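You operate a simulated robot arm through the tools that you are given. There is no shell and no other tool.

The job below is to be done with a simulated two-armed robot. You get a single attempt, and the scene is never put back.

Task
Spot the black channel onto the white steel block from the steel drawer.
Fine: block into the welding jig, drawer shut, channel on top, screen shut, then table on; one pull of the spot lever; then table off, gas lever shut, screen left shut. Leave the other channels and blocks; welder and bottle stay on. Where these are worked on the way, their far stop is far enough and under half their travel is too little: steel drawer.
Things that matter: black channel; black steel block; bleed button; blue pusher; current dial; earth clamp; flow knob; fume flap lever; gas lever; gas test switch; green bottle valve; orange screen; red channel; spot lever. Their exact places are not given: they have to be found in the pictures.

It is judged by the outcome, as a careful person would: the job done as asked, and still so three seconds after it is handed in. It fails if anything else is knocked over, pushed out of place, dropped, spilled or broken.

Robot
Two 7-joint arms with fingered hands on one trunk, on a base that drives. Base frame: it is fixed to the floor where the robot stands at the start and does not move with it; the origin is under the middle of the robot, x ahead of it, y to its left, z up. Lengths are in mm, angles in degrees, forces in N, time in s.
The left shoulder is at the start at [60, 138, 697], the right one opposite. With the tool pointing down near the work surface each hand reaches from about 360 to 920 mm from the robot's upright axis, wherever it stands, measured 20 degrees to its own side. Places, roughly: black channel, white channel, yellow channel [-2250, -1000, 750]; black steel block, white steel block, yellow steel [-2500, -1250, 750]; bleed button [-2500, -1200, 900]; blue pusher [-2500, -1100, 900]; current dial [-1800, -3500, 900]; earth clamp [-2250, -1250, 1000]; flow knob [-2000, -3200, 1100]; fume flap lever [-2700, -1100, 1100]; gas lever [-2500, -1400, 900]; gas test switch [-1900, -3400, 800]; green bottle valve [-2200, -3200, 1100]; orange screen [-2600, -800, 900]; red channel [-3000, -1250, 750]; spot lever [-2600, -800, 1000]; steel drawer [-2500, -1200, 700]; table switch [-2600, -1200, 900]; time dial [-2500, -1300, 900]; toggle clamp [-2500, -900, 900]; welder [-2000, -3500, 900]; welder switch [-1800, -3600, 900]; welding jig [-2600, -900, 900]. Payload 4 kg a hand.
Tool frame (each hand has its own): the origin (TCP) lies between the finger pads and is the grasp point; the fingertips stand 36 mm ahead of it; z points along the fingers, y is the line along which they close. The gripper opens to 120 mm. The gripper's body begins 42 mm behind the TCP. The gripper is a hand of 5 fingers: y runs from the thumb to the fingers, the wrist lies at [-15, -109, -200] in the tool frame, and closing takes about 1.5 s.
Orientation is that of the tool frame in the base frame, as a unit quaternion [w, x, y, z]. With the fingers straight down and the wrist toward the robot, the tool's x, y and z point along [0, 1, 0], [1, 0, 0] and [0, 0, -1] of the base frame.

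Tools
- The arms move only by the tool drive_tool. It takes "left_commands", "right_commands" or both (then of equal length, played together; a hand with none holds still); each is a list of rows, each an object of numbers (a shift or turn left out is 0, a gripper value left out holds the last): "dx", "dy", "dz": the shift along the tool's x, y, z in m; "rx", "ry", "rz": the turn, a rotation vector about the tool's x, y, z in degrees. In form: [{"dx": .., "dy": .., "dz": .., "rx": .., "ry": .., "rz": ..}, ...]. A call has 1 to 20 rows; each row shifts and turns the commanded pose from where the row before left it, along the tool's axes as they then stand. "left_claw" and "right_claw" are, for a hand that has rows, the finger opening in m, from 0 to 0.12, set as the call begins (left out, the last holds). Rows are played at 5 a second. More than 50 mm and 8.6 degrees between two rows, or a gripper value outside its range, and nothing of the call is played. Where a pose cannot be reached the arm comes as near as it can. A force on the tool above 60 N (or 10 N above the force at the start of the call, whichever is more), or a blocked arm, ends the call early, and 0.2 s more pass. Each finger travels about 153 mm/s and halts on what it meets, pressing with about 29 N; the grip force reading is that of the motor and also rises with nothing between the fingers. The clock runs only during rows and for 0.2 s after the last one: add rows that do not move to give the fingers time. It gives the time, the measured TCP pose, the force on the tool (base axes), the opening and the grip force at its end, in the units of the frame above (readings bear some noise), with the torque about the TCP (base axes, N m) and any sound that the robot's microphone picked up.
- Cameras (640 x 400 px; columns grow to the right, rows downward): "scene" is now at [63.6, 18.9, 1358.5]; the picture's right is [0.10, -1.00, 0.00], its down [-0.61, -0.06, -0.79] and it looks along [0.79, 0.08, -0.61] (base axes); focal length 271 px, centre (320, 200). "left" rides on the left gripper at [-69, -79, -131] in its tool frame; the picture's right is [-0.78, -0.29, 0.55], its down [0.55, -0.73, 0.40] and it looks along [0.29, 0.61, 0.74] (tool axes); focal length 222 px, centre (320, 200). "right" rides on the right gripper at [69, -79, -131] in its tool frame; the picture's right is [-0.78, 0.29, -0.55], its down [-0.55, -0.73, 0.40] and it looks along [-0.29, 0.61, 0.74] (tool axes); focal length 222 px, centre (320, 200).
- get_image(camera): a new picture of that camera. No time passes.
- slide_trunk(by): slides the trunk up (or, below 0, down) by that many mm; the arms and the scene camera ride with it, the base frame stays. It gives what a move gives, with no picture.
- roll_base(legs): drives the robot by 1 to 6 legs, each [ahead, left, turn to the left] in mm, mm and degrees, along the robot's own axes; the way and the turn of a leg run together, so that a leg with both is an arc; at most 1500 mm and 180 degrees a leg. The arms and the cameras ride along, it lands a little off, and it stops where it bumps. It gives what a move gives.
- finger_targets(index, middle, ring, little, thumb_bend, thumb_turn, hand): sets how far each is bent, from 0 (flat) to 1 (curled in); at 0.3 the hand is open as for a grip, at 0.7 the pads meet at the TCP. One left out holds its place. A second passes; each finger stops where it meets its share of the squeeze, and holds until it gets a number again. A gripper value or a shape takes the hand back. It gives what a move gives, with no picture; readings hold the bend of each and the force on index, middle, ring, little, thumb and palm. thumb_turn goes from beside the hand (0) to across from the fingers (1), as for a grip.
- grasp_type(shape, hand): the hand has 5 fingers and takes this shape, open, in about a second: jaw (thumb against the fingers, like two jaws); tri (thumb and two fingers); tip (a fingertip pinch); poke (one finger out to press); point (the index stretched); flat (the hand flat); cup (the hand cupped); fist (a fist). The gripper value then closes the fingers along that shape, each until it touches; the sizes above hold for jaw. It gives what a move gives, with no picture.
- turn_head(pan, tilt): turns the head with the scene camera to pan (to the left, within 86 degrees either way) and tilt (down, from -29 to 69), counted from straight ahead of the robot. It gives what a move gives.
- probe_pixels(camera, pixels): for up to 12 pixels [column, row] of the newest picture of that camera ("zoom" is the newest enlarged one), the place [x, y, z] in the base frame of the surface seen there, good to about 2 mm, but the place of the scene camera against the robot may be out by one fixed shift of up to 25 mm in any direction. No time passes.
- close_up(camera, box): a new picture of the part [left, top, right, bottom] of that camera's present view, enlarged. No time passes.
- finish_job(): hands the job in; it is judged then, once.

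Unless the task says otherwise, let go and move clear before handing in.

The tools are called as a command line: name --argument value ..., lists and objects as JSON in quotes. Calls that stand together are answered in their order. drive_tool: Moves the arms, as the interface text tells. Its arguments: {"type":"object","properties":{"left_commands":{"type":"array","items":{"type":"object","properties":{"dx":{"type":"number"},"dy":{"type":"number"},"dz":{"type":"number"},"rx":{"type":"number"},"ry":{"type":"number"},"rz":{"type":"number"}}}},"left_claw":{"type":"number"},"right_commands":{"type":"array","items":{"type":"object","properties":{"dx":{"type":"number"},"dy":{"type":"number"},"dz":{"type":"number"},"rx":{"type":"number"},"ry":{"type":"number"},"rz":{"type":"number"}}}},"right_claw":{"type":"number"}},"required":[]} The other tools are called the same way: slide_trunk (by) slides the trunk up or down; grasp_type (shape, hand) gives the hand a shape; finger_targets (index, middle, ring, little, thumb_bend, thumb_turn, hand) moves the fingers one by one; roll_base (legs) drives the base; turn_head (pan, tilt) turns the head that bears the scene camera; get_image (camera) takes a picture; probe_pixels (camera, pixels) gives the place of the surface under pixels of a picture; close_up (camera, box) takes an enlarged picture of a part of a camera's view; finish_job () hands the job in.

At the start:

```text
time_s: 0.0
left_tool_pos: [616.5, 276.5, 1008.8]
left_ee_rot: [0.0, 0.708, 0.707, 0.0]
left_contact_force: [-0.1, 1.0, -0.5]
left_ft_torque: [0.0, -0.01, -0.01]
left_width: 119.6
left_grip_force: 0.0
left_shape: jaw
left_bend: [0.3, 0.3, 0.3, 0.3, 0.3, 0.97]
left_finger forces: [0.0, 0.1, 0.0, 0.0, 0.0, 0.1]
right_tool_pos: [585.7, -256.7, 995.2]
right_ee_rot: [0.001, 0.708, 0.706, 0.0]
right_contact_force: [0.4, -0.7, 0.2]
right_ft_torque: [0.0, -0.02, -0.04]
right_width: 119.7
right_grip_force: 0.1
right_shape: jaw
right_bend: [0.3, 0.3, 0.3, 0.3, 0.3, 0.97]
right_finger forces: [0.2, 0.0, 0.0, 0.0, 0.0, 0.0]
trunk travel left (down, up): [-275.0, 315.0]
robot x, y, heading: [-1.0, -2.5, -0.1]
head pan, tilt: [5.6, 37.7]
```

scene: 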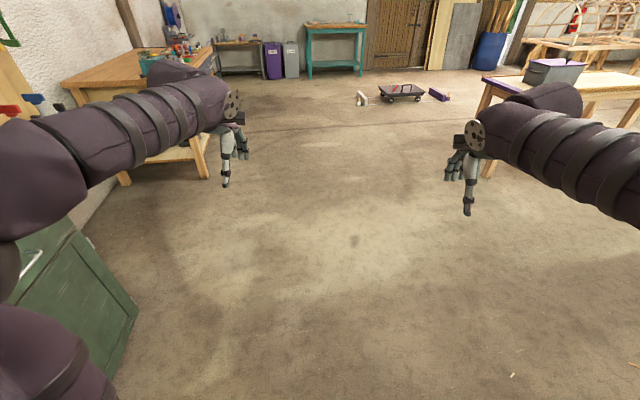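
right: 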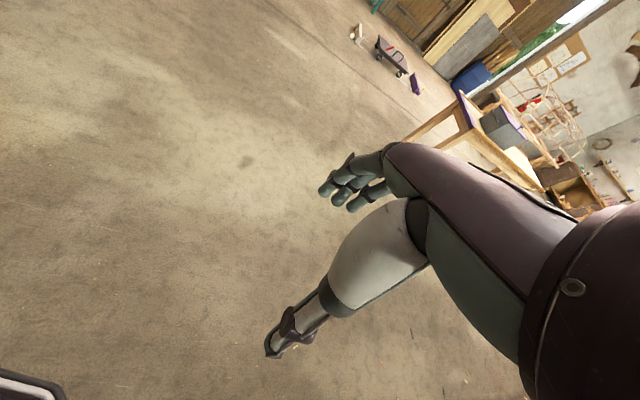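
left: 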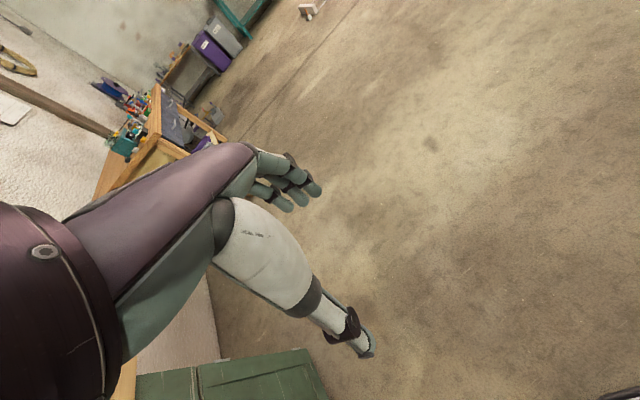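

The start pictures show the room ahead only; the work places lie behind the robot. I'll turn the head to look around first.

turn_head --pan -86 --tilt 20

get_image --camera "scene"

```text
time_s: 1.7
left_tool_pos: [616.6, 275.8, 1009.3]
left_ee_rot: [0.0, 0.707, 0.707, 0.0]
left_contact_force: [0.6, -0.4, 0.1]
left_ft_torque: [0.01, -0.01, 0.01]
left_width: 119.9
left_grip_force: 0.0
left_shape: jaw
left_bend: [0.3, 0.3, 0.3, 0.3, 0.3, 0.97]
left_finger forces: [0.0, 0.1, 0.1, 0.0, 0.0, 0.0]
right_tool_pos: [586.0, -256.3, 995.3]
right_ee_rot: [0.0, 0.707, 0.707, 0.0]
right_contact_force: [0.4, 0.9, -0.4]
right_ft_torque: [0.03, 0.01, 0.02]
right_width: 119.4
right_grip_force: 0.0
right_shape: jaw
right_bend: [0.3, 0.3, 0.3, 0.3, 0.3, 0.97]
right_finger forces: [0.1, 0.1, 0.0, 0.1, 0.1, 0.0]
trunk travel left (down, up): [-275.0, 315.0]
robot x, y, heading: [0.3, -0.5, -0.0]
head pan, tilt: [-85.9, 20.0]
```

```text
taken
```

scene: 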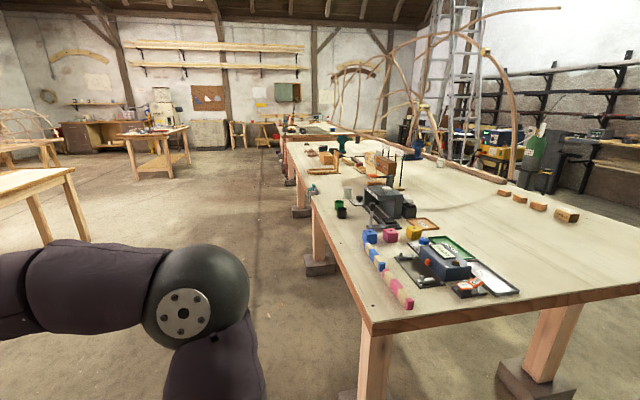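

The view to the right (-y) shows a long bench from pixel (370,330) running away. I'll probe a few points to map it.

probe_pixels --camera "scene" --pixels '[[372, 328], [630, 285], [312, 205], [288, 145], [350, 133], [500, 180], [380, 205], [440, 255], [540, 150], [600, 150], [320, 270], [450, 150]]'

roll_base --legs '[[0, 0, -90]]'

get_image --camera "scene"

```text
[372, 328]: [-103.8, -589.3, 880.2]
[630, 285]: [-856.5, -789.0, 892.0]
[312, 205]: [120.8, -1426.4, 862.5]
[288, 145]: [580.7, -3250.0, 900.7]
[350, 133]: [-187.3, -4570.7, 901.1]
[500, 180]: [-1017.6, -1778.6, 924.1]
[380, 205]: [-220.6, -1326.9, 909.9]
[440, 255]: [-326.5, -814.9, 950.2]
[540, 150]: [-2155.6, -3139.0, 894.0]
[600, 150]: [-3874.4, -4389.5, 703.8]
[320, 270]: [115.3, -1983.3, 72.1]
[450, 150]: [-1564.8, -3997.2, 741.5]
```

```text
time_s: 5.9
left_tool_pos: [275.0, -616.9, 1008.5]
left_ee_rot: [0.0, 1.0, 0.001, 0.0]
left_contact_force: [0.0, -0.6, 0.7]
left_ft_torque: [0.02, -0.01, 0.01]
left_width: 119.8
left_grip_force: 0.1
left_shape: jaw
left_bend: [0.3, 0.3, 0.3, 0.3, 0.3, 0.97]
left_finger forces: [0.0, 0.0, 0.0, 0.0, 0.0, 0.0]
right_tool_pos: [-257.8, -584.2, 995.0]
right_ee_rot: [0.001, 1.0, 0.0, 0.0]
right_contact_force: [0.0, 0.5, 0.5]
right_ft_torque: [-0.03, -0.02, -0.02]
right_width: 119.4
right_grip_force: 0.0
right_shape: jaw
right_bend: [0.3, 0.3, 0.3, 0.3, 0.3, 0.97]
right_finger forces: [0.0, 0.1, 0.0, 0.0, 0.0, 0.1]
trunk travel left (down, up): [-275.0, 315.0]
robot x, y, heading: [1.1, -1.7, -90.1]
head pan, tilt: [-85.9, 20.0]
```

```text
taken
```

scene: 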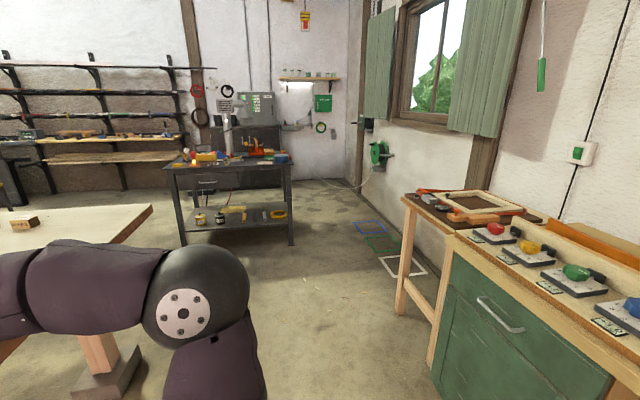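

The dark welding table appears at pixels (170-290, 100-240). I'll probe the geometry of table, floor path, bench corner and the cabinet.

probe_pixels --camera "scene" --pixels '[[152, 207], [60, 220], [185, 245], [292, 243], [170, 168], [290, 160], [400, 198], [430, 365], [340, 185], [230, 135], [300, 300], [265, 160]]'

close_up --camera "scene" --box '[140, 70, 320, 250]'

```text
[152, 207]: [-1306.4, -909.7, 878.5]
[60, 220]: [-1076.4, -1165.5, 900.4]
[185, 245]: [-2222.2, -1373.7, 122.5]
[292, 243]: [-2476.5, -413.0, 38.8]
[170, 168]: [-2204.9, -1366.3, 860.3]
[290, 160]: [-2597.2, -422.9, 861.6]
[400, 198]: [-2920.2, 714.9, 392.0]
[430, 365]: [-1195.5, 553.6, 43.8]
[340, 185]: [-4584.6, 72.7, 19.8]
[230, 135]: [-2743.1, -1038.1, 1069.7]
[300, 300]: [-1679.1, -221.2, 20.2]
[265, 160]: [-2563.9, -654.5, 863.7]
```

```text
2.22 times, centred on (230, 160) of scene
```

zoom: 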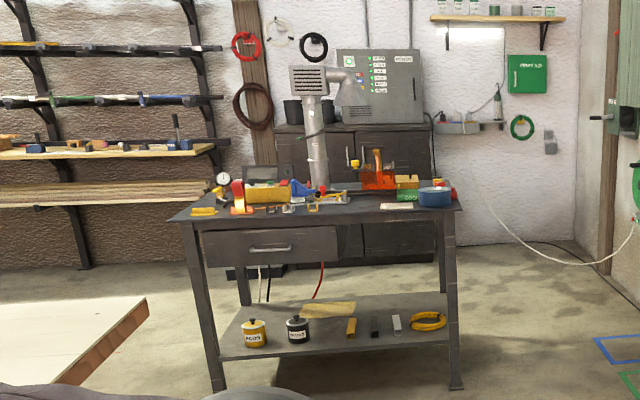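

The table's front edge runs from about (-2205,-1366) to (-2597,-423), so it faces about 22.6° and I must stand with heading about -157°. I'll turn and drive part of the way, staying clear of the bench corner at (-1306,-910).

roll_base --legs '[[0, 0, -67.4], [1000, -300, 0]]'

turn_head --pan 0 --tilt 30

get_image --camera "scene"

```text
time_s: 14.2
left_tool_pos: [-1504.4, -590.6, 1009.5]
left_ee_rot: [-0.001, 0.829, -0.559, 0.0]
left_contact_force: [0.9, -0.6, 0.0]
left_ft_torque: [-0.03, 0.01, 0.02]
left_width: 119.7
left_grip_force: 0.0
left_shape: jaw
left_bend: [0.3, 0.3, 0.3, 0.3, 0.3, 0.97]
left_finger forces: [0.1, 0.0, 0.0, 0.1, 0.0, 0.1]
right_tool_pos: [-1675.4, -84.2, 994.4]
right_ee_rot: [0.0, 0.83, -0.558, 0.0]
right_contact_force: [0.0, -0.4, 0.1]
right_ft_torque: [-0.04, 0.0, 0.01]
right_width: 119.8
right_grip_force: 0.0
right_shape: jaw
right_bend: [0.3, 0.3, 0.3, 0.3, 0.3, 0.97]
right_finger forces: [0.0, 0.0, 0.0, 0.1, 0.0, 0.0]
trunk travel left (down, up): [-275.0, 315.0]
robot x, y, heading: [-1036.9, -100.9, -157.8]
head pan, tilt: [-85.9, 20.0]
```

```text
time_s: 15.8
left_tool_pos: [-1504.5, -590.6, 1008.3]
left_ee_rot: [0.0, 0.829, -0.559, 0.0]
left_contact_force: [-0.6, -0.4, 1.3]
left_ft_torque: [-0.01, -0.03, 0.03]
left_width: 119.9
left_grip_force: 0.1
left_shape: jaw
left_bend: [0.3, 0.3, 0.3, 0.3, 0.3, 0.97]
left_finger forces: [0.0, 0.0, 0.0, 0.0, 0.1, 0.0]
right_tool_pos: [-1673.8, -84.7, 995.1]
right_ee_rot: [0.0, 0.83, -0.558, 0.0]
right_contact_force: [-0.3, 0.2, -0.9]
right_ft_torque: [0.01, 0.01, 0.0]
right_width: 119.8
right_grip_force: 0.1
right_shape: jaw
right_bend: [0.3, 0.3, 0.3, 0.3, 0.3, 0.97]
right_finger forces: [0.0, 0.1, 0.0, 0.0, 0.1, 0.0]
trunk travel left (down, up): [-275.0, 315.0]
robot x, y, heading: [-1036.7, -101.1, -157.5]
head pan, tilt: [0.0, 30.0]
```

```text
taken
```

scene: 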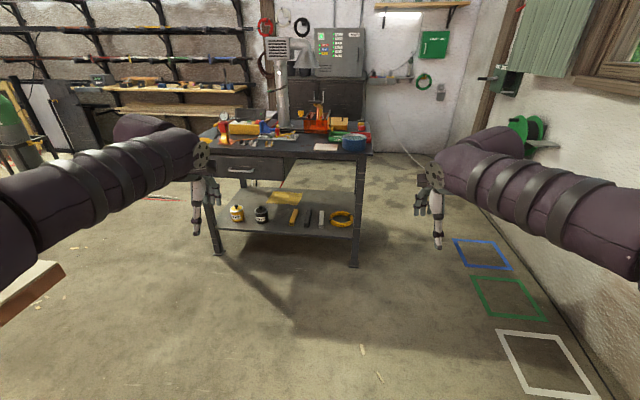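

close_up --camera "scene" --box '[195, 80, 385, 200]'

probe_pixels --camera "scene" --pixels '[[208, 156], [372, 155], [238, 166], [218, 252], [354, 265], [307, 217], [278, 148], [322, 217], [292, 217]]'

```text
3.33 times, centred on (290, 140) of scene
```

zoom: 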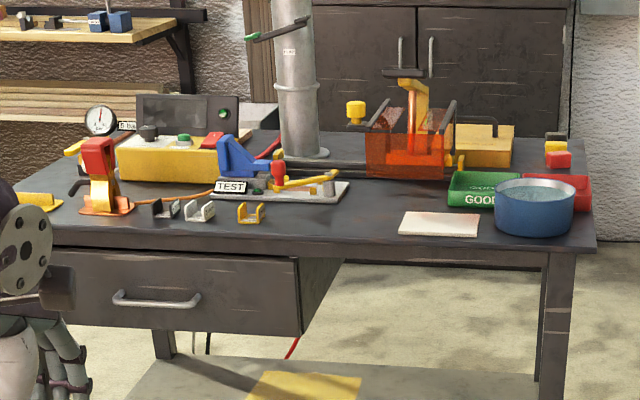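

```text
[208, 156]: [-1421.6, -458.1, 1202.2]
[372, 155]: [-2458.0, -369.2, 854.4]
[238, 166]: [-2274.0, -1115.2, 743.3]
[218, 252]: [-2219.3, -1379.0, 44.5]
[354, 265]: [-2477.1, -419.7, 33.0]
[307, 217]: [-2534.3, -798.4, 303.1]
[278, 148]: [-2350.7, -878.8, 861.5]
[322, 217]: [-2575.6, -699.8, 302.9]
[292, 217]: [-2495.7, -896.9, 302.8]
```

The three U-channels sit at zoom (165,208) black, (200,210) white, (250,212) yellow on the table front; the drawer is at zoom (170,295), orange screen at (405,150). The edge direction is refined to heading about -165.7°. I'll raise the hands slightly and drive nearer.

roll_base --legs '[[700, 0, 0], [0, 0, -8.2]]'

turn_head --pan 15 --tilt 30

get_image --camera "scene"

```text
time_s: 20.2
left_tool_pos: [-2214.4, -776.9, 1009.4]
left_ee_rot: [0.0, 0.787, -0.617, 0.001]
left_contact_force: [-0.4, -0.3, 0.5]
left_ft_torque: [-0.03, -0.02, 0.02]
left_width: 119.5
left_grip_force: 0.1
left_shape: jaw
left_bend: [0.3, 0.3, 0.3, 0.3, 0.3, 0.97]
left_finger forces: [0.0, 0.0, 0.0, 0.1, 0.0, 0.0]
right_tool_pos: [-2310.7, -252.9, 996.0]
right_ee_rot: [0.0, 0.788, -0.616, 0.0]
right_contact_force: [-0.2, -0.1, -0.6]
right_ft_torque: [0.01, 0.04, -0.01]
right_width: 119.6
right_grip_force: 0.0
right_shape: jaw
right_bend: [0.3, 0.3, 0.3, 0.3, 0.3, 0.97]
right_finger forces: [0.0, 0.1, 0.0, 0.1, 0.0, 0.1]
trunk travel left (down, up): [-275.0, 315.0]
robot x, y, heading: [-1679.0, -361.9, -166.3]
head pan, tilt: [0.0, 30.0]
```

```text
time_s: 21.0
left_tool_pos: [-2213.9, -777.5, 1009.0]
left_ee_rot: [0.0, 0.787, -0.617, 0.0]
left_contact_force: [0.5, -0.8, 0.3]
left_ft_torque: [-0.03, -0.04, 0.0]
left_width: 119.5
left_grip_force: 0.0
left_shape: jaw
left_bend: [0.3, 0.3, 0.3, 0.3, 0.3, 0.97]
left_finger forces: [0.0, 0.0, 0.1, 0.0, 0.1, 0.0]
right_tool_pos: [-2310.6, -252.8, 995.9]
right_ee_rot: [0.001, 0.787, -0.617, 0.0]
right_contact_force: [-0.8, 0.1, -0.1]
right_ft_torque: [-0.03, -0.02, 0.0]
right_width: 119.6
right_grip_force: 0.0
right_shape: jaw
right_bend: [0.3, 0.3, 0.3, 0.3, 0.3, 0.97]
right_finger forces: [0.0, 0.0, 0.1, 0.0, 0.1, 0.0]
trunk travel left (down, up): [-275.0, 315.0]
robot x, y, heading: [-1682.0, -366.2, -166.4]
head pan, tilt: [15.0, 30.0]
```

```text
taken
```

scene: 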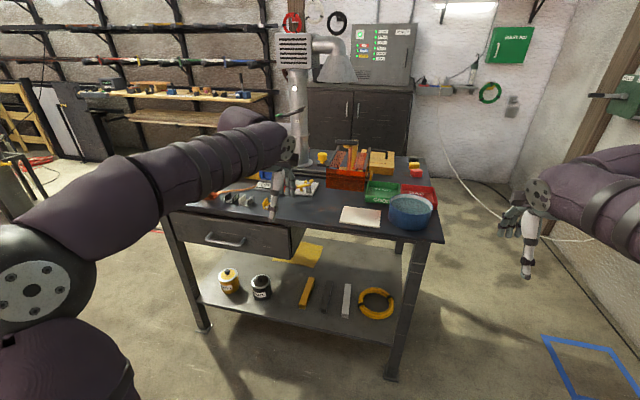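

The left hand is over the table front at about pixel (275,200). I'll retract both hands up and back before driving nearer and then left.

drive_tool --left_commands '[{"dz": -0.045}, {"dz": -0.045}, {"dz": -0.045}, {"dy": -0.045}, {"dy": -0.045}, {"dy": -0.045}, {"dy": -0.045}]' --right_commands '[{"dz": -0.045}, {"dz": -0.045}, {"dz": -0.045}, {"dy": -0.045}, {"dy": -0.045}, {"dy": -0.045}, {"dy": -0.045}]'

roll_base --legs '[[200, 0, 0.5], [0, 420, 0]]'

turn_head --pan 0 --tilt 40

get_image --camera "scene"

```text
time_s: 22.6
left_tool_pos: [-2037.1, -731.7, 1145.5]
left_ee_rot: [0.0, 0.787, -0.617, -0.001]
left_contact_force: [0.2, 0.2, 0.7]
left_ft_torque: [0.01, 0.01, -0.03]
left_width: 119.9
left_grip_force: 0.0
left_shape: jaw
left_bend: [0.3, 0.3, 0.3, 0.3, 0.3, 0.97]
left_finger forces: [0.0, 0.0, 0.0, 0.0, 0.2, 0.0]
right_tool_pos: [-2133.3, -209.7, 1130.5]
right_ee_rot: [0.001, 0.787, -0.617, 0.0]
right_contact_force: [0.1, 0.2, 0.4]
right_ft_torque: [-0.02, 0.0, -0.01]
right_width: 119.9
right_grip_force: 0.1
right_shape: jaw
right_bend: [0.3, 0.3, 0.3, 0.3, 0.3, 0.97]
right_finger forces: [0.0, 0.1, 0.0, 0.1, 0.1, 0.0]
trunk travel left (down, up): [-275.0, 315.0]
robot x, y, heading: [-1680.8, -360.0, -166.1]
head pan, tilt: [15.0, 30.0]
```

```text
time_s: 26.4
left_tool_pos: [-2118.0, -1191.8, 1144.7]
left_ee_rot: [0.0, 0.794, -0.608, 0.0]
left_contact_force: [0.3, 0.2, 0.4]
left_ft_torque: [0.02, -0.03, -0.02]
left_width: 119.6
left_grip_force: 0.1
left_shape: jaw
left_bend: [0.3, 0.3, 0.3, 0.3, 0.3, 0.97]
left_finger forces: [0.0, 0.0, 0.0, 0.0, 0.0, 0.0]
right_tool_pos: [-2225.6, -671.0, 1129.8]
right_ee_rot: [0.0, 0.794, -0.608, 0.0]
right_contact_force: [-0.5, -0.1, -0.6]
right_ft_torque: [0.03, -0.02, 0.02]
right_width: 119.7
right_grip_force: 0.0
right_shape: jaw
right_bend: [0.3, 0.3, 0.3, 0.3, 0.3, 0.97]
right_finger forces: [0.0, 0.0, 0.0, 0.1, 0.0, 0.0]
trunk travel left (down, up): [-275.0, 315.0]
robot x, y, heading: [-1768.5, -817.3, -164.9]
head pan, tilt: [15.0, 30.0]
```

```text
time_s: 27.1
left_tool_pos: [-2117.2, -1191.9, 1145.5]
left_ee_rot: [0.0, 0.794, -0.608, 0.0]
left_contact_force: [-0.1, -0.2, 0.2]
left_ft_torque: [-0.03, -0.01, 0.0]
left_width: 119.8
left_grip_force: 0.1
left_shape: jaw
left_bend: [0.3, 0.3, 0.3, 0.3, 0.3, 0.97]
left_finger forces: [0.1, 0.0, 0.1, 0.1, 0.0, 0.0]
right_tool_pos: [-2225.6, -671.0, 1129.4]
right_ee_rot: [-0.001, 0.793, -0.609, 0.001]
right_contact_force: [0.5, -0.5, -1.0]
right_ft_torque: [-0.01, 0.01, -0.02]
right_width: 120.0
right_grip_force: 0.2
right_shape: jaw
right_bend: [0.3, 0.3, 0.3, 0.3, 0.3, 0.97]
right_finger forces: [0.0, 0.1, 0.1, 0.0, 0.0, 0.1]
trunk travel left (down, up): [-275.0, 315.0]
robot x, y, heading: [-1768.8, -817.2, -165.1]
head pan, tilt: [0.0, 40.0]
```

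```text
taken
```

scene: 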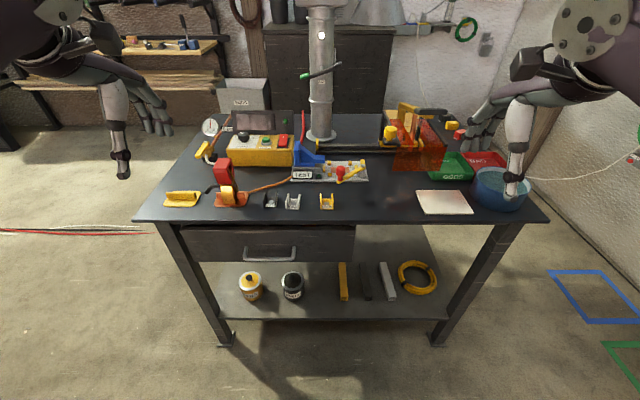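

A good view: channels at (271,200) black, (293,200) white, (326,200) yellow; drawer handle (270,255). I'll zoom in on both halves of the table.

close_up --camera "scene" --box '[150, 100, 310, 220]'

close_up --camera "scene" --box '[280, 80, 540, 220]'

```text
3.33 times, centred on (230, 160) of scene
```

zoom: 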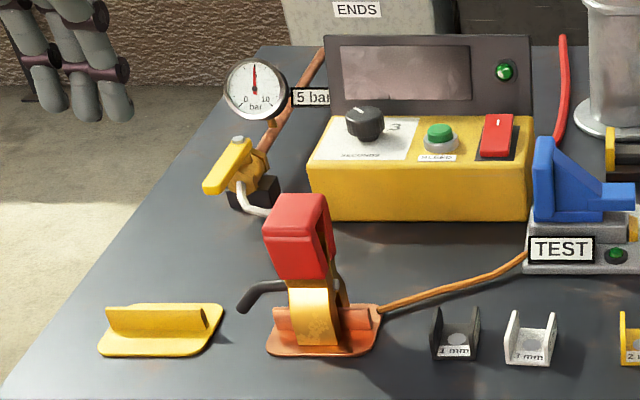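

```text
2.46 times, centred on (410, 150) of scene
```

zoom: 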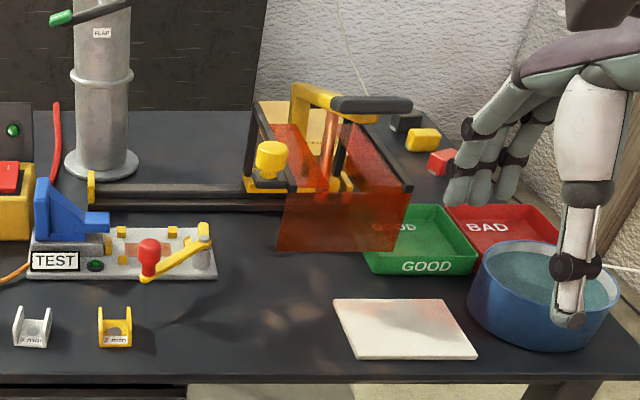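

I'll zoom in further on the screen/spot area, the test fixture and control box to understand the devices.

close_up --camera "scene" --box '[370, 95, 470, 185]'

close_up --camera "scene" --box '[285, 130, 395, 200]'

close_up --camera "scene" --box '[185, 100, 305, 175]'

```text
4.44 times, centred on (420, 140) of scene
```

zoom: 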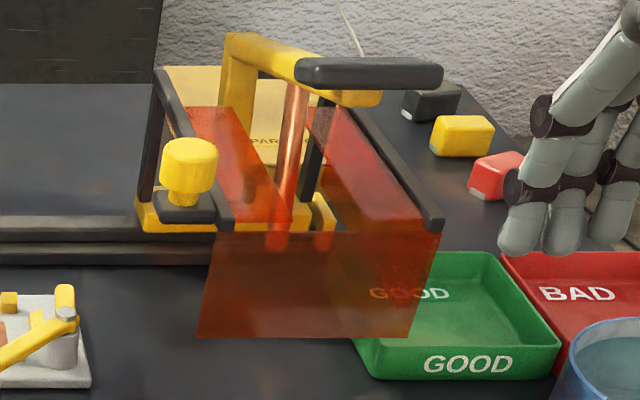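

```text
5.71 times, centred on (340, 165) of scene
```

zoom: 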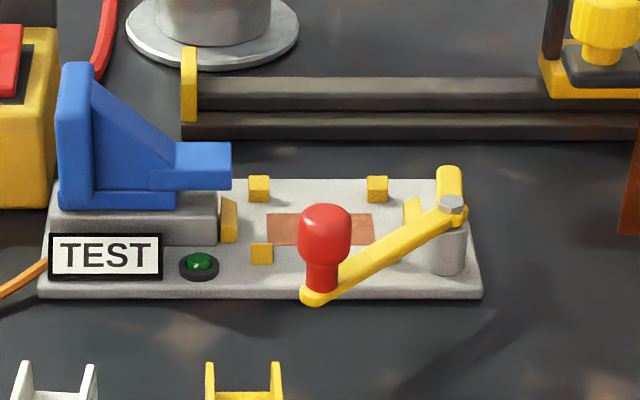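

```text
5.33 times, centred on (245, 138) of scene
```

zoom: 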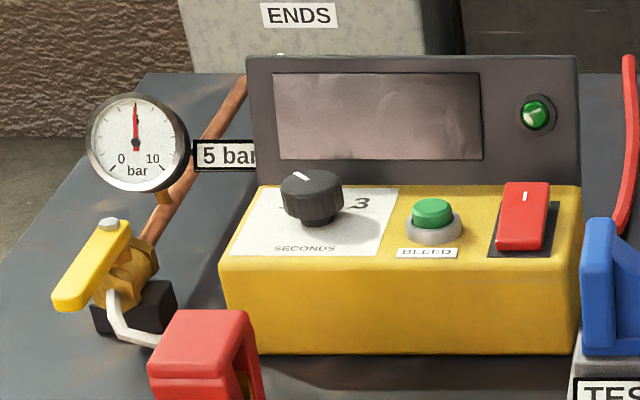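

I'll re-take the zoom of the spot unit and probe points to learn whether the screen is up or down, and where the jig is.

close_up --camera "scene" --box '[370, 95, 470, 185]'

probe_pixels --camera "zoom" --pixels '[[215, 330], [400, 330], [225, 240], [425, 240], [435, 220], [345, 105], [165, 80], [225, 222], [370, 72], [188, 155], [292, 130], [278, 235]]'

probe_pixels --camera "zoom" --pixels '[[145, 195], [235, 70], [320, 215], [270, 150], [230, 150], [340, 140], [180, 215], [80, 250], [60, 320], [460, 360], [310, 300], [250, 215]]'

```text
4.44 times, centred on (420, 140) of scene
```

zoom: 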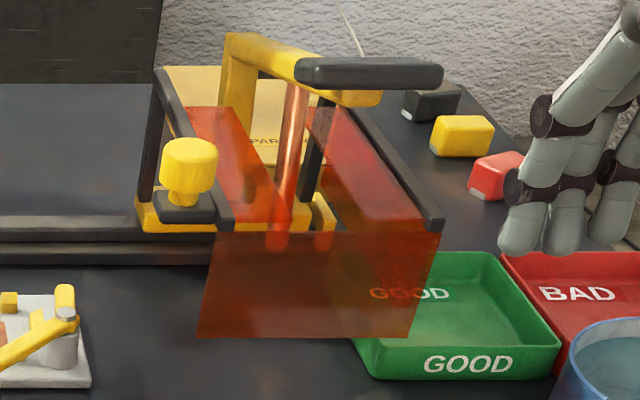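

```text
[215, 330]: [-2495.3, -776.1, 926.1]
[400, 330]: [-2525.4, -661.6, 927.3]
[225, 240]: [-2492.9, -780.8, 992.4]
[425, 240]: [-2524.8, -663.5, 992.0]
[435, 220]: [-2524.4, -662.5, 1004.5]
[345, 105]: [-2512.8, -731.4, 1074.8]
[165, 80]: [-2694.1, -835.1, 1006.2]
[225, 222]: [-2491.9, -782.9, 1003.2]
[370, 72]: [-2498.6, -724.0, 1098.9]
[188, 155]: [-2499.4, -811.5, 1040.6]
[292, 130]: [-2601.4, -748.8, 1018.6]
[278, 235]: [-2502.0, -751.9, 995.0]
```

```text
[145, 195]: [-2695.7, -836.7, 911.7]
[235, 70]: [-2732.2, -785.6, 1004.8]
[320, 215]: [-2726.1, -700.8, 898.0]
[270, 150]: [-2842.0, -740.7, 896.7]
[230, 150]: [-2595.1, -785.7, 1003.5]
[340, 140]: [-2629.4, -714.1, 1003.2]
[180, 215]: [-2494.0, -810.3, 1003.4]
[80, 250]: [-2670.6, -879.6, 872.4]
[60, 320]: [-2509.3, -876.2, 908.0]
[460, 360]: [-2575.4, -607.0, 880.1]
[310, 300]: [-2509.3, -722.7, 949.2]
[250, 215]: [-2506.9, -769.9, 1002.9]
```

The screen's bars are at z≈1005, front panel 926–1003, centred on the copper electrode (-2601,-749), with a yellow knob at (-2499,-811,1040) and a rail to its left. Let me see both hand cameras for another angle.

get_image --camera "right"

get_image --camera "left"

```text
taken
```

right: 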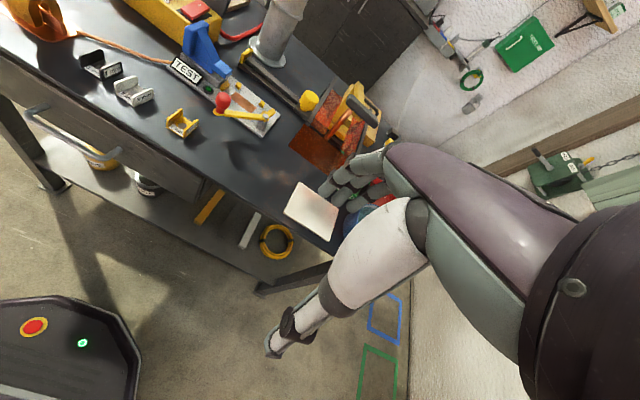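

```text
taken
```

left: 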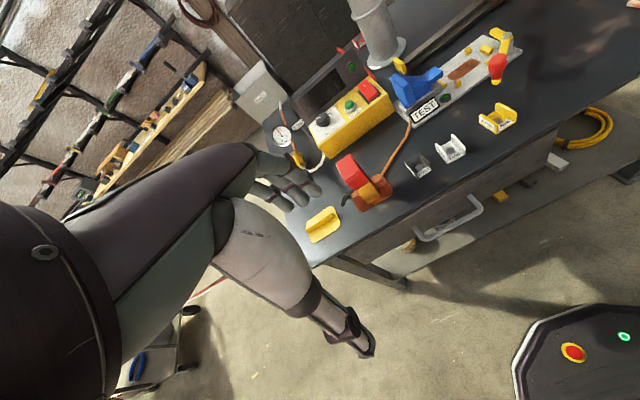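

I'll enlarge the right-hand camera's view of the spot unit.

close_up --camera "right" --box '[230, 50, 400, 190]'

close_up --camera "left" --box '[380, 0, 550, 140]'

```text
2.86 times, centred on (315, 120) of right
```

zoom: 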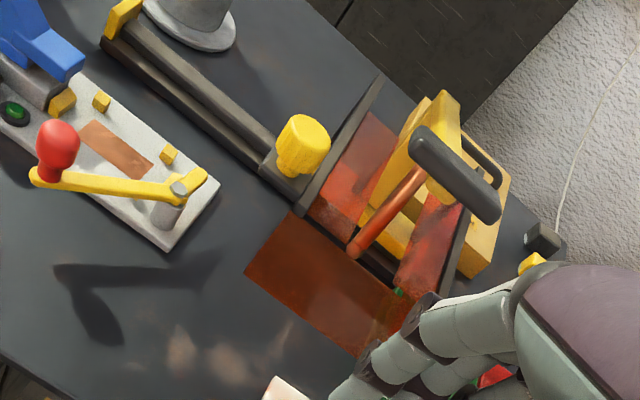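

```text
2.86 times, centred on (465, 70) of left
```

zoom: 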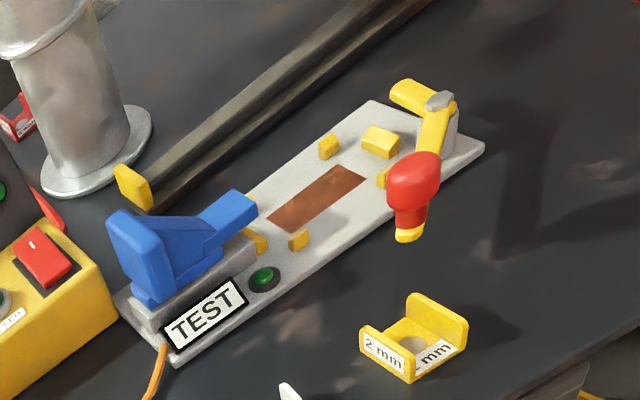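

I'll probe the fixture, rail and stop positions in the left zoom and the spot unit in a right zoom.

probe_pixels --camera "zoom" --pixels '[[318, 198], [328, 148], [380, 142], [300, 240], [258, 242], [385, 180], [442, 100], [415, 180], [240, 205], [140, 235], [265, 275], [215, 165]]'

close_up --camera "right" --box '[230, 50, 400, 190]'

probe_pixels --camera "zoom" --pixels '[[130, 30], [200, 110], [120, 50], [355, 245], [415, 180], [390, 215], [300, 145], [285, 180], [475, 190], [435, 110], [385, 240], [480, 265]]'

```text
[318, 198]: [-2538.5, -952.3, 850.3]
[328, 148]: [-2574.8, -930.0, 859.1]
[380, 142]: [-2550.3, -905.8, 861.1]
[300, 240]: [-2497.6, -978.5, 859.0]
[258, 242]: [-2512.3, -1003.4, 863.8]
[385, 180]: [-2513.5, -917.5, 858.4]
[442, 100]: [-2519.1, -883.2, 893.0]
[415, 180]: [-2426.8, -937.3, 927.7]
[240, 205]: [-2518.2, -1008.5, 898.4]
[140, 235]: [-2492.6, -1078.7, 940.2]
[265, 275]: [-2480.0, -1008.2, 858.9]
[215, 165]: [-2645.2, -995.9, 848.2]
```

```text
2.86 times, centred on (315, 120) of right
```

zoom: 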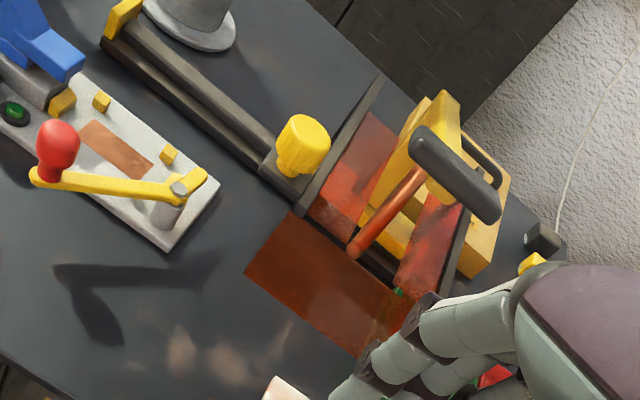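

```text
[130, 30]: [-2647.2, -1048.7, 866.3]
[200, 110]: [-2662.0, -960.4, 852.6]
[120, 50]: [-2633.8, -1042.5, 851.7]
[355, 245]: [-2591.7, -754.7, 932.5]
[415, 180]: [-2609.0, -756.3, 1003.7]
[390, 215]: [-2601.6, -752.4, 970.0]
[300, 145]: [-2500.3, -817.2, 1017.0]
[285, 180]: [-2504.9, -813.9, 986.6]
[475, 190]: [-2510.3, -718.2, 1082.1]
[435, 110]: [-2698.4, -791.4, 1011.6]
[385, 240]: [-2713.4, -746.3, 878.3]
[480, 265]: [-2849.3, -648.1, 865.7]
```

The copper strip with yellow stops at (-2538,-952,850) lies on the same line as the electrode (-2601,-752), so the screen/spot carriage slides left on the rail over this jig. Now I'll probe the drawer, handle, channels, switch and gas lever from the left camera, which is accurate.

close_up --camera "left" --box '[260, 60, 560, 260]'

probe_pixels --camera "left" --pixels '[[418, 167], [448, 148], [494, 120], [417, 238], [450, 225], [478, 197], [400, 245], [500, 170], [366, 86], [350, 105], [322, 119], [297, 158]]'

```text
2.00 times, centred on (410, 160) of left
```

zoom: 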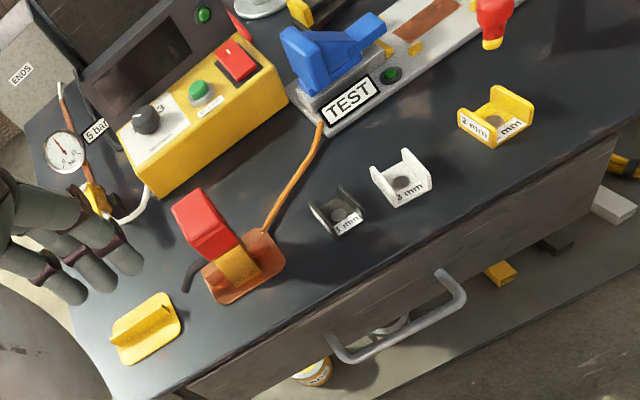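

```text
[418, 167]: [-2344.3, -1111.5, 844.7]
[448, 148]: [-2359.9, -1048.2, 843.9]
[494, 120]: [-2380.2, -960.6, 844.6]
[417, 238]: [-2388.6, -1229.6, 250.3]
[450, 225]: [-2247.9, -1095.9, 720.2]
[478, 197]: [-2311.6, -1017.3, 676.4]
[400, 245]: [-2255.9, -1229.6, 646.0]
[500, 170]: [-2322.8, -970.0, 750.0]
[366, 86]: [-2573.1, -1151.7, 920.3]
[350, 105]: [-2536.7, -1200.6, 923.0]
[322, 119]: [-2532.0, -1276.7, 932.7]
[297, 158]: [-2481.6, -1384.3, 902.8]
```

Handle bar is at (-2248,-1096,720), about 41 mm out from the drawer front. I'll probe the table edge and channel details.

probe_pixels --camera "zoom" --pixels '[[480, 205], [490, 212], [300, 310], [330, 335], [340, 358], [455, 285], [400, 330], [447, 272], [318, 205], [356, 212], [342, 186], [335, 232]]'

close_up --camera "left" --box '[395, 130, 495, 200]'

```text
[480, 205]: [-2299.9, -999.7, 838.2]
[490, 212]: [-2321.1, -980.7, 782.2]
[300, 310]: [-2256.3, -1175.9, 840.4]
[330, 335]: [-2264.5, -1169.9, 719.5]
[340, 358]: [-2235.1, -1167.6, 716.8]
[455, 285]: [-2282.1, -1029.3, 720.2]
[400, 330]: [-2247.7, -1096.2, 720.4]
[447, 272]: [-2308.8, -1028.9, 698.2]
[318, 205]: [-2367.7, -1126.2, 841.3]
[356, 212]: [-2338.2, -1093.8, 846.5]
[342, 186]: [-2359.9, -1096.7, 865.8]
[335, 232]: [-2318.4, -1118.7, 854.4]
```

```text
5.71 times, centred on (445, 165) of left
```

zoom: 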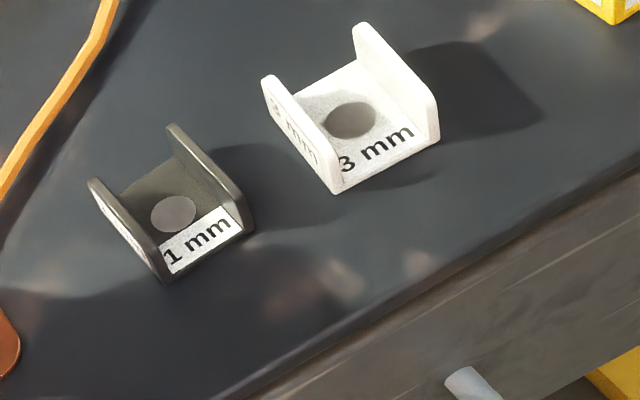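

The handle bar spans e≈146 mm at z 720, 25 mm ahead of the table edge. Before working, I'll look toward the welder and bottle (pan left) to check that they are on.

turn_head --pan 72 --tilt 10

get_image --camera "scene"

```text
time_s: 28.6
left_tool_pos: [-2118.5, -1192.5, 1144.3]
left_ee_rot: [0.0, 0.793, -0.609, 0.0]
left_contact_force: [0.7, 0.0, 0.6]
left_ft_torque: [0.04, 0.02, -0.03]
left_width: 119.7
left_grip_force: 0.1
left_shape: jaw
left_bend: [0.3, 0.3, 0.3, 0.3, 0.3, 0.97]
left_finger forces: [0.1, 0.1, 0.0, 0.1, 0.0, 0.0]
right_tool_pos: [-2224.9, -671.8, 1129.8]
right_ee_rot: [0.0, 0.794, -0.608, 0.0]
right_contact_force: [0.2, -0.9, -0.2]
right_ft_torque: [0.02, -0.01, 0.01]
right_width: 119.9
right_grip_force: 0.0
right_shape: jaw
right_bend: [0.3, 0.3, 0.3, 0.3, 0.3, 0.97]
right_finger forces: [0.0, 0.0, 0.0, 0.0, 0.0, 0.0]
trunk travel left (down, up): [-275.0, 315.0]
robot x, y, heading: [-1767.5, -817.7, -165.3]
head pan, tilt: [72.0, 10.0]
```

```text
taken
```

scene: 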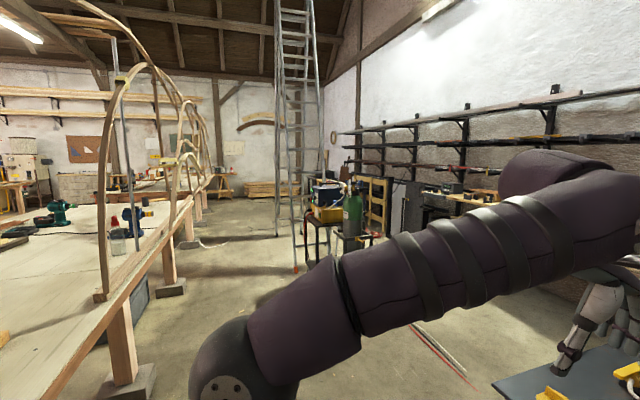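

The welder cart with the green bottle is at about (340,205). Zooming in.

close_up --camera "scene" --box '[295, 160, 385, 250]'

probe_pixels --camera "scene" --pixels '[[100, 298], [130, 290], [60, 385], [240, 360], [140, 385], [352, 190]]'

```text
4.44 times, centred on (340, 205) of scene
```

zoom: 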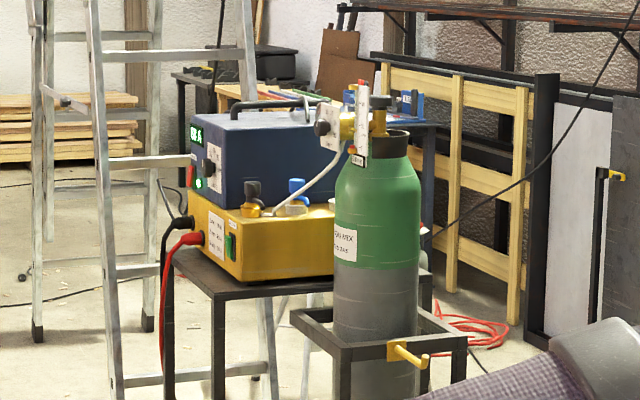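

```text
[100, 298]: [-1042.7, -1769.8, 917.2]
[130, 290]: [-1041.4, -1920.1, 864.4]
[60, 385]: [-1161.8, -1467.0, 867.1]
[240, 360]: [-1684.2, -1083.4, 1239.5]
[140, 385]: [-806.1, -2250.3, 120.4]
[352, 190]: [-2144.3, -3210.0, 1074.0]
```

The welder shows a lit green display and the bottle is in place. Now I'll drive right and back to get room to pull the drawer, and turn the head forward again.

roll_base --legs '[[0, -250, 0], [-220, 0, 0]]'

turn_head --pan 18 --tilt 35

get_image --camera "scene"

```text
time_s: 31.7
left_tool_pos: [-1971.2, -890.4, 1144.0]
left_ee_rot: [0.0, 0.793, -0.61, 0.0]
left_contact_force: [0.4, -0.3, 0.3]
left_ft_torque: [-0.01, -0.01, 0.04]
left_width: 119.9
left_grip_force: 0.0
left_shape: jaw
left_bend: [0.3, 0.3, 0.3, 0.3, 0.3, 0.97]
left_finger forces: [0.1, 0.1, 0.0, 0.0, 0.1, 0.0]
right_tool_pos: [-2077.2, -369.2, 1130.3]
right_ee_rot: [0.0, 0.793, -0.609, 0.0]
right_contact_force: [-0.1, 0.1, -0.9]
right_ft_torque: [-0.03, -0.02, 0.0]
right_width: 119.7
right_grip_force: 0.1
right_shape: jaw
right_bend: [0.3, 0.3, 0.3, 0.3, 0.3, 0.97]
right_finger forces: [0.0, 0.0, 0.0, 0.0, 0.0, 0.0]
trunk travel left (down, up): [-275.0, 315.0]
robot x, y, heading: [-1620.3, -511.3, -165.3]
head pan, tilt: [72.0, 10.0]
```

```text
time_s: 32.9
left_tool_pos: [-1971.1, -888.5, 1144.0]
left_ee_rot: [0.0, 0.793, -0.609, -0.001]
left_contact_force: [0.4, -0.6, -0.2]
left_ft_torque: [-0.01, 0.0, -0.02]
left_width: 119.8
left_grip_force: 0.0
left_shape: jaw
left_bend: [0.3, 0.3, 0.3, 0.3, 0.3, 0.97]
left_finger forces: [0.0, 0.0, 0.1, 0.0, 0.1, 0.0]
right_tool_pos: [-2076.7, -368.4, 1128.6]
right_ee_rot: [0.0, 0.793, -0.609, 0.0]
right_contact_force: [-0.6, 0.1, 0.0]
right_ft_torque: [0.02, 0.0, -0.02]
right_width: 119.9
right_grip_force: 0.1
right_shape: jaw
right_bend: [0.3, 0.3, 0.3, 0.3, 0.3, 0.97]
right_finger forces: [0.0, 0.1, 0.1, 0.1, 0.1, 0.0]
trunk travel left (down, up): [-275.0, 315.0]
robot x, y, heading: [-1622.5, -513.7, -165.0]
head pan, tilt: [18.0, 35.0]
```

```text
taken
```

scene: 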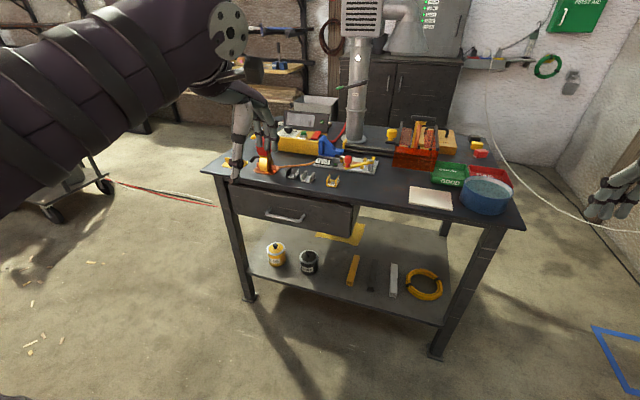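

The handle is at pixel (285,217). I'll lower the left hand in front of the drawer and pitch the fingers forward by about 60°, with the opening reduced.

drive_tool --left_commands '[{"dz": 0.0424, "dx": 0.0129, "dy": 0.015}, {"dz": 0.0424, "dx": 0.0129, "dy": 0.015}, {"dz": 0.0424, "dx": 0.0129, "dy": 0.015}, {"dz": 0.0424, "dx": 0.0129, "dy": 0.015}, {"dz": 0.0424, "dx": 0.0129, "dy": 0.015}, {"dz": 0.0424, "dx": 0.0129, "dy": 0.015}, {"dz": 0.0424, "dx": 0.0129, "dy": 0.015}, {"dz": 0.0424, "dx": 0.0129, "dy": 0.015}, {"dz": 0.0424, "dx": 0.0129, "dy": 0.015}, {"dz": 0.0424, "dx": 0.0129, "dy": 0.015}, {"rx": -8.5}, {"rx": -8.5}, {"rx": -8.5}, {"rx": -8.5}, {"rx": -8.5}, {"rx": -8.5}, {"rx": -8.5}]' --left_claw 0.07

get_image --camera "left"

get_image --camera "scene"

```text
time_s: 36.5
left_tool_pos: [-2083.5, -1053.3, 719.8]
left_ee_rot: [0.394, 0.688, -0.529, -0.303]
left_contact_force: [-0.3, 0.5, -0.1]
left_ft_torque: [-0.03, 0.04, 0.04]
left_width: 70.1
left_grip_force: 0.0
left_shape: jaw
left_bend: [0.39, 0.42, 0.41, 0.66, 0.49, 1.0]
left_finger forces: [0.0, 0.0, 0.0, 0.0, 0.1, 0.0]
right_tool_pos: [-2076.9, -367.7, 1129.4]
right_ee_rot: [0.0, 0.793, -0.609, 0.0]
right_contact_force: [0.1, 0.9, 0.5]
right_ft_torque: [0.0, 0.0, 0.03]
right_width: 119.9
right_grip_force: 0.0
right_shape: jaw
right_bend: [0.3, 0.3, 0.3, 0.3, 0.3, 0.97]
right_finger forces: [0.0, 0.0, 0.0, 0.0, 0.0, 0.1]
trunk travel left (down, up): [-275.0, 315.0]
robot x, y, heading: [-1619.8, -515.3, -165.2]
head pan, tilt: [18.0, 35.0]
```

```text
taken
```

left: 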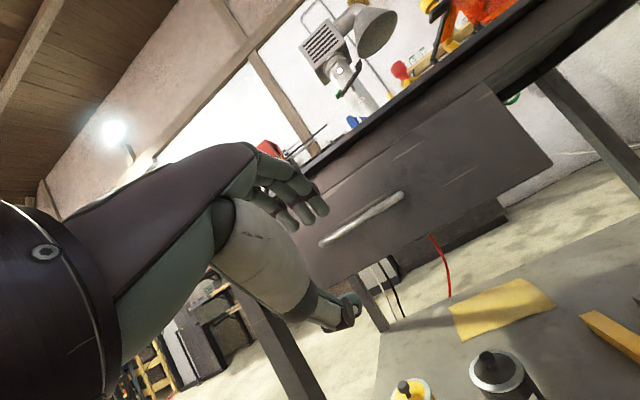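

```text
taken
```

scene: 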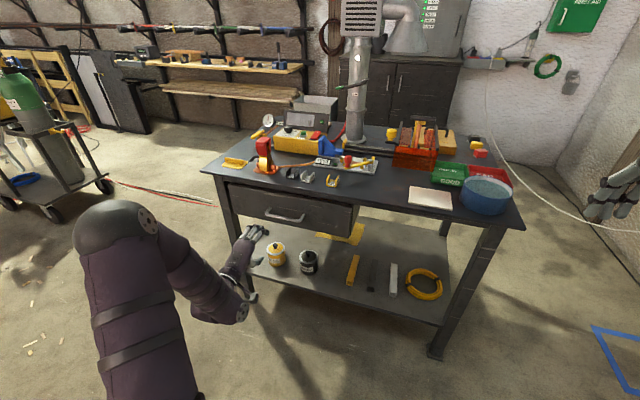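

The left camera shows the handle bar at about (360,220). I'll probe it for accuracy before closing in.

probe_pixels --camera "left" --pixels '[[330, 240], [345, 229], [360, 219], [375, 209], [390, 201], [400, 194], [322, 242], [400, 150]]'

close_up --camera "left" --box '[300, 160, 440, 270]'

```text
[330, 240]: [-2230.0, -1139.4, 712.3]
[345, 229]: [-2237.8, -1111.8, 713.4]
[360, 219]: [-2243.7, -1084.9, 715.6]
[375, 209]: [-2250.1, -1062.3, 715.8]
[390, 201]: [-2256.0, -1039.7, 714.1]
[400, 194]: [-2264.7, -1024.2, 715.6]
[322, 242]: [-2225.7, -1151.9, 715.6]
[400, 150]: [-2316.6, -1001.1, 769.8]
```

```text
3.64 times, centred on (370, 215) of left
```

zoom: 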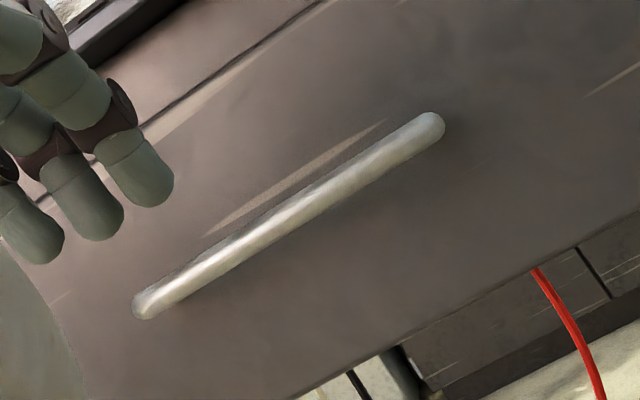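

Bar centre is near n=-2451, z≈714. I'll advance about 163 mm so the bar sits between thumb and fingers, then look.

drive_tool --left_commands '[{"dy": 0.0155, "dz": 0.0287}, {"dy": 0.0155, "dz": 0.0287}, {"dy": 0.0155, "dz": 0.0287}, {"dy": 0.0155, "dz": 0.0287}, {"dy": 0.0155, "dz": 0.0287}, {}]'

get_image --camera "left"

close_up --camera "scene" --box '[210, 170, 370, 290]'

```text
time_s: 37.9
left_tool_pos: [-2238.4, -1094.4, 713.8]
left_ee_rot: [0.394, 0.688, -0.529, -0.303]
left_contact_force: [11.8, 3.1, 2.2]
left_ft_torque: [-0.09, 0.28, -0.05]
left_width: 67.3
left_grip_force: 0.0
left_shape: jaw
left_bend: [0.4, 0.43, 0.41, 0.66, 0.49, 1.0]
left_finger forces: [6.0, 5.8, 0.1, 0.2, 0.0, 0.0]
right_tool_pos: [-2076.7, -368.7, 1130.4]
right_ee_rot: [0.0, 0.793, -0.61, -0.001]
right_contact_force: [0.5, 0.1, -0.3]
right_ft_torque: [0.01, 0.02, -0.02]
right_width: 119.8
right_grip_force: 0.1
right_shape: jaw
right_bend: [0.3, 0.3, 0.3, 0.3, 0.3, 0.97]
right_finger forces: [0.0, 0.1, 0.0, 0.1, 0.1, 0.0]
trunk travel left (down, up): [-275.0, 315.0]
robot x, y, heading: [-1620.2, -515.8, -164.9]
head pan, tilt: [18.0, 35.0]
```

```text
taken
```

left: 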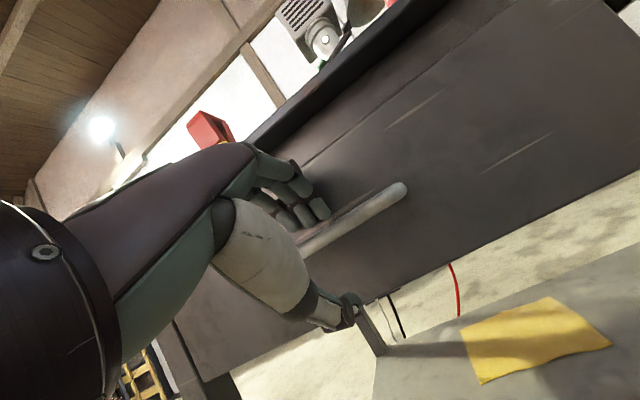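

```text
3.33 times, centred on (290, 230) of scene
```

zoom: 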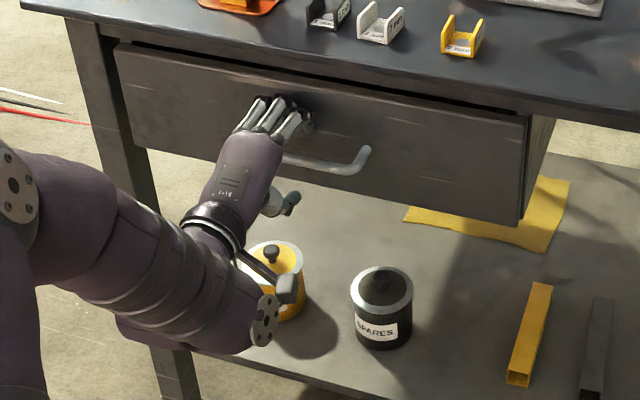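

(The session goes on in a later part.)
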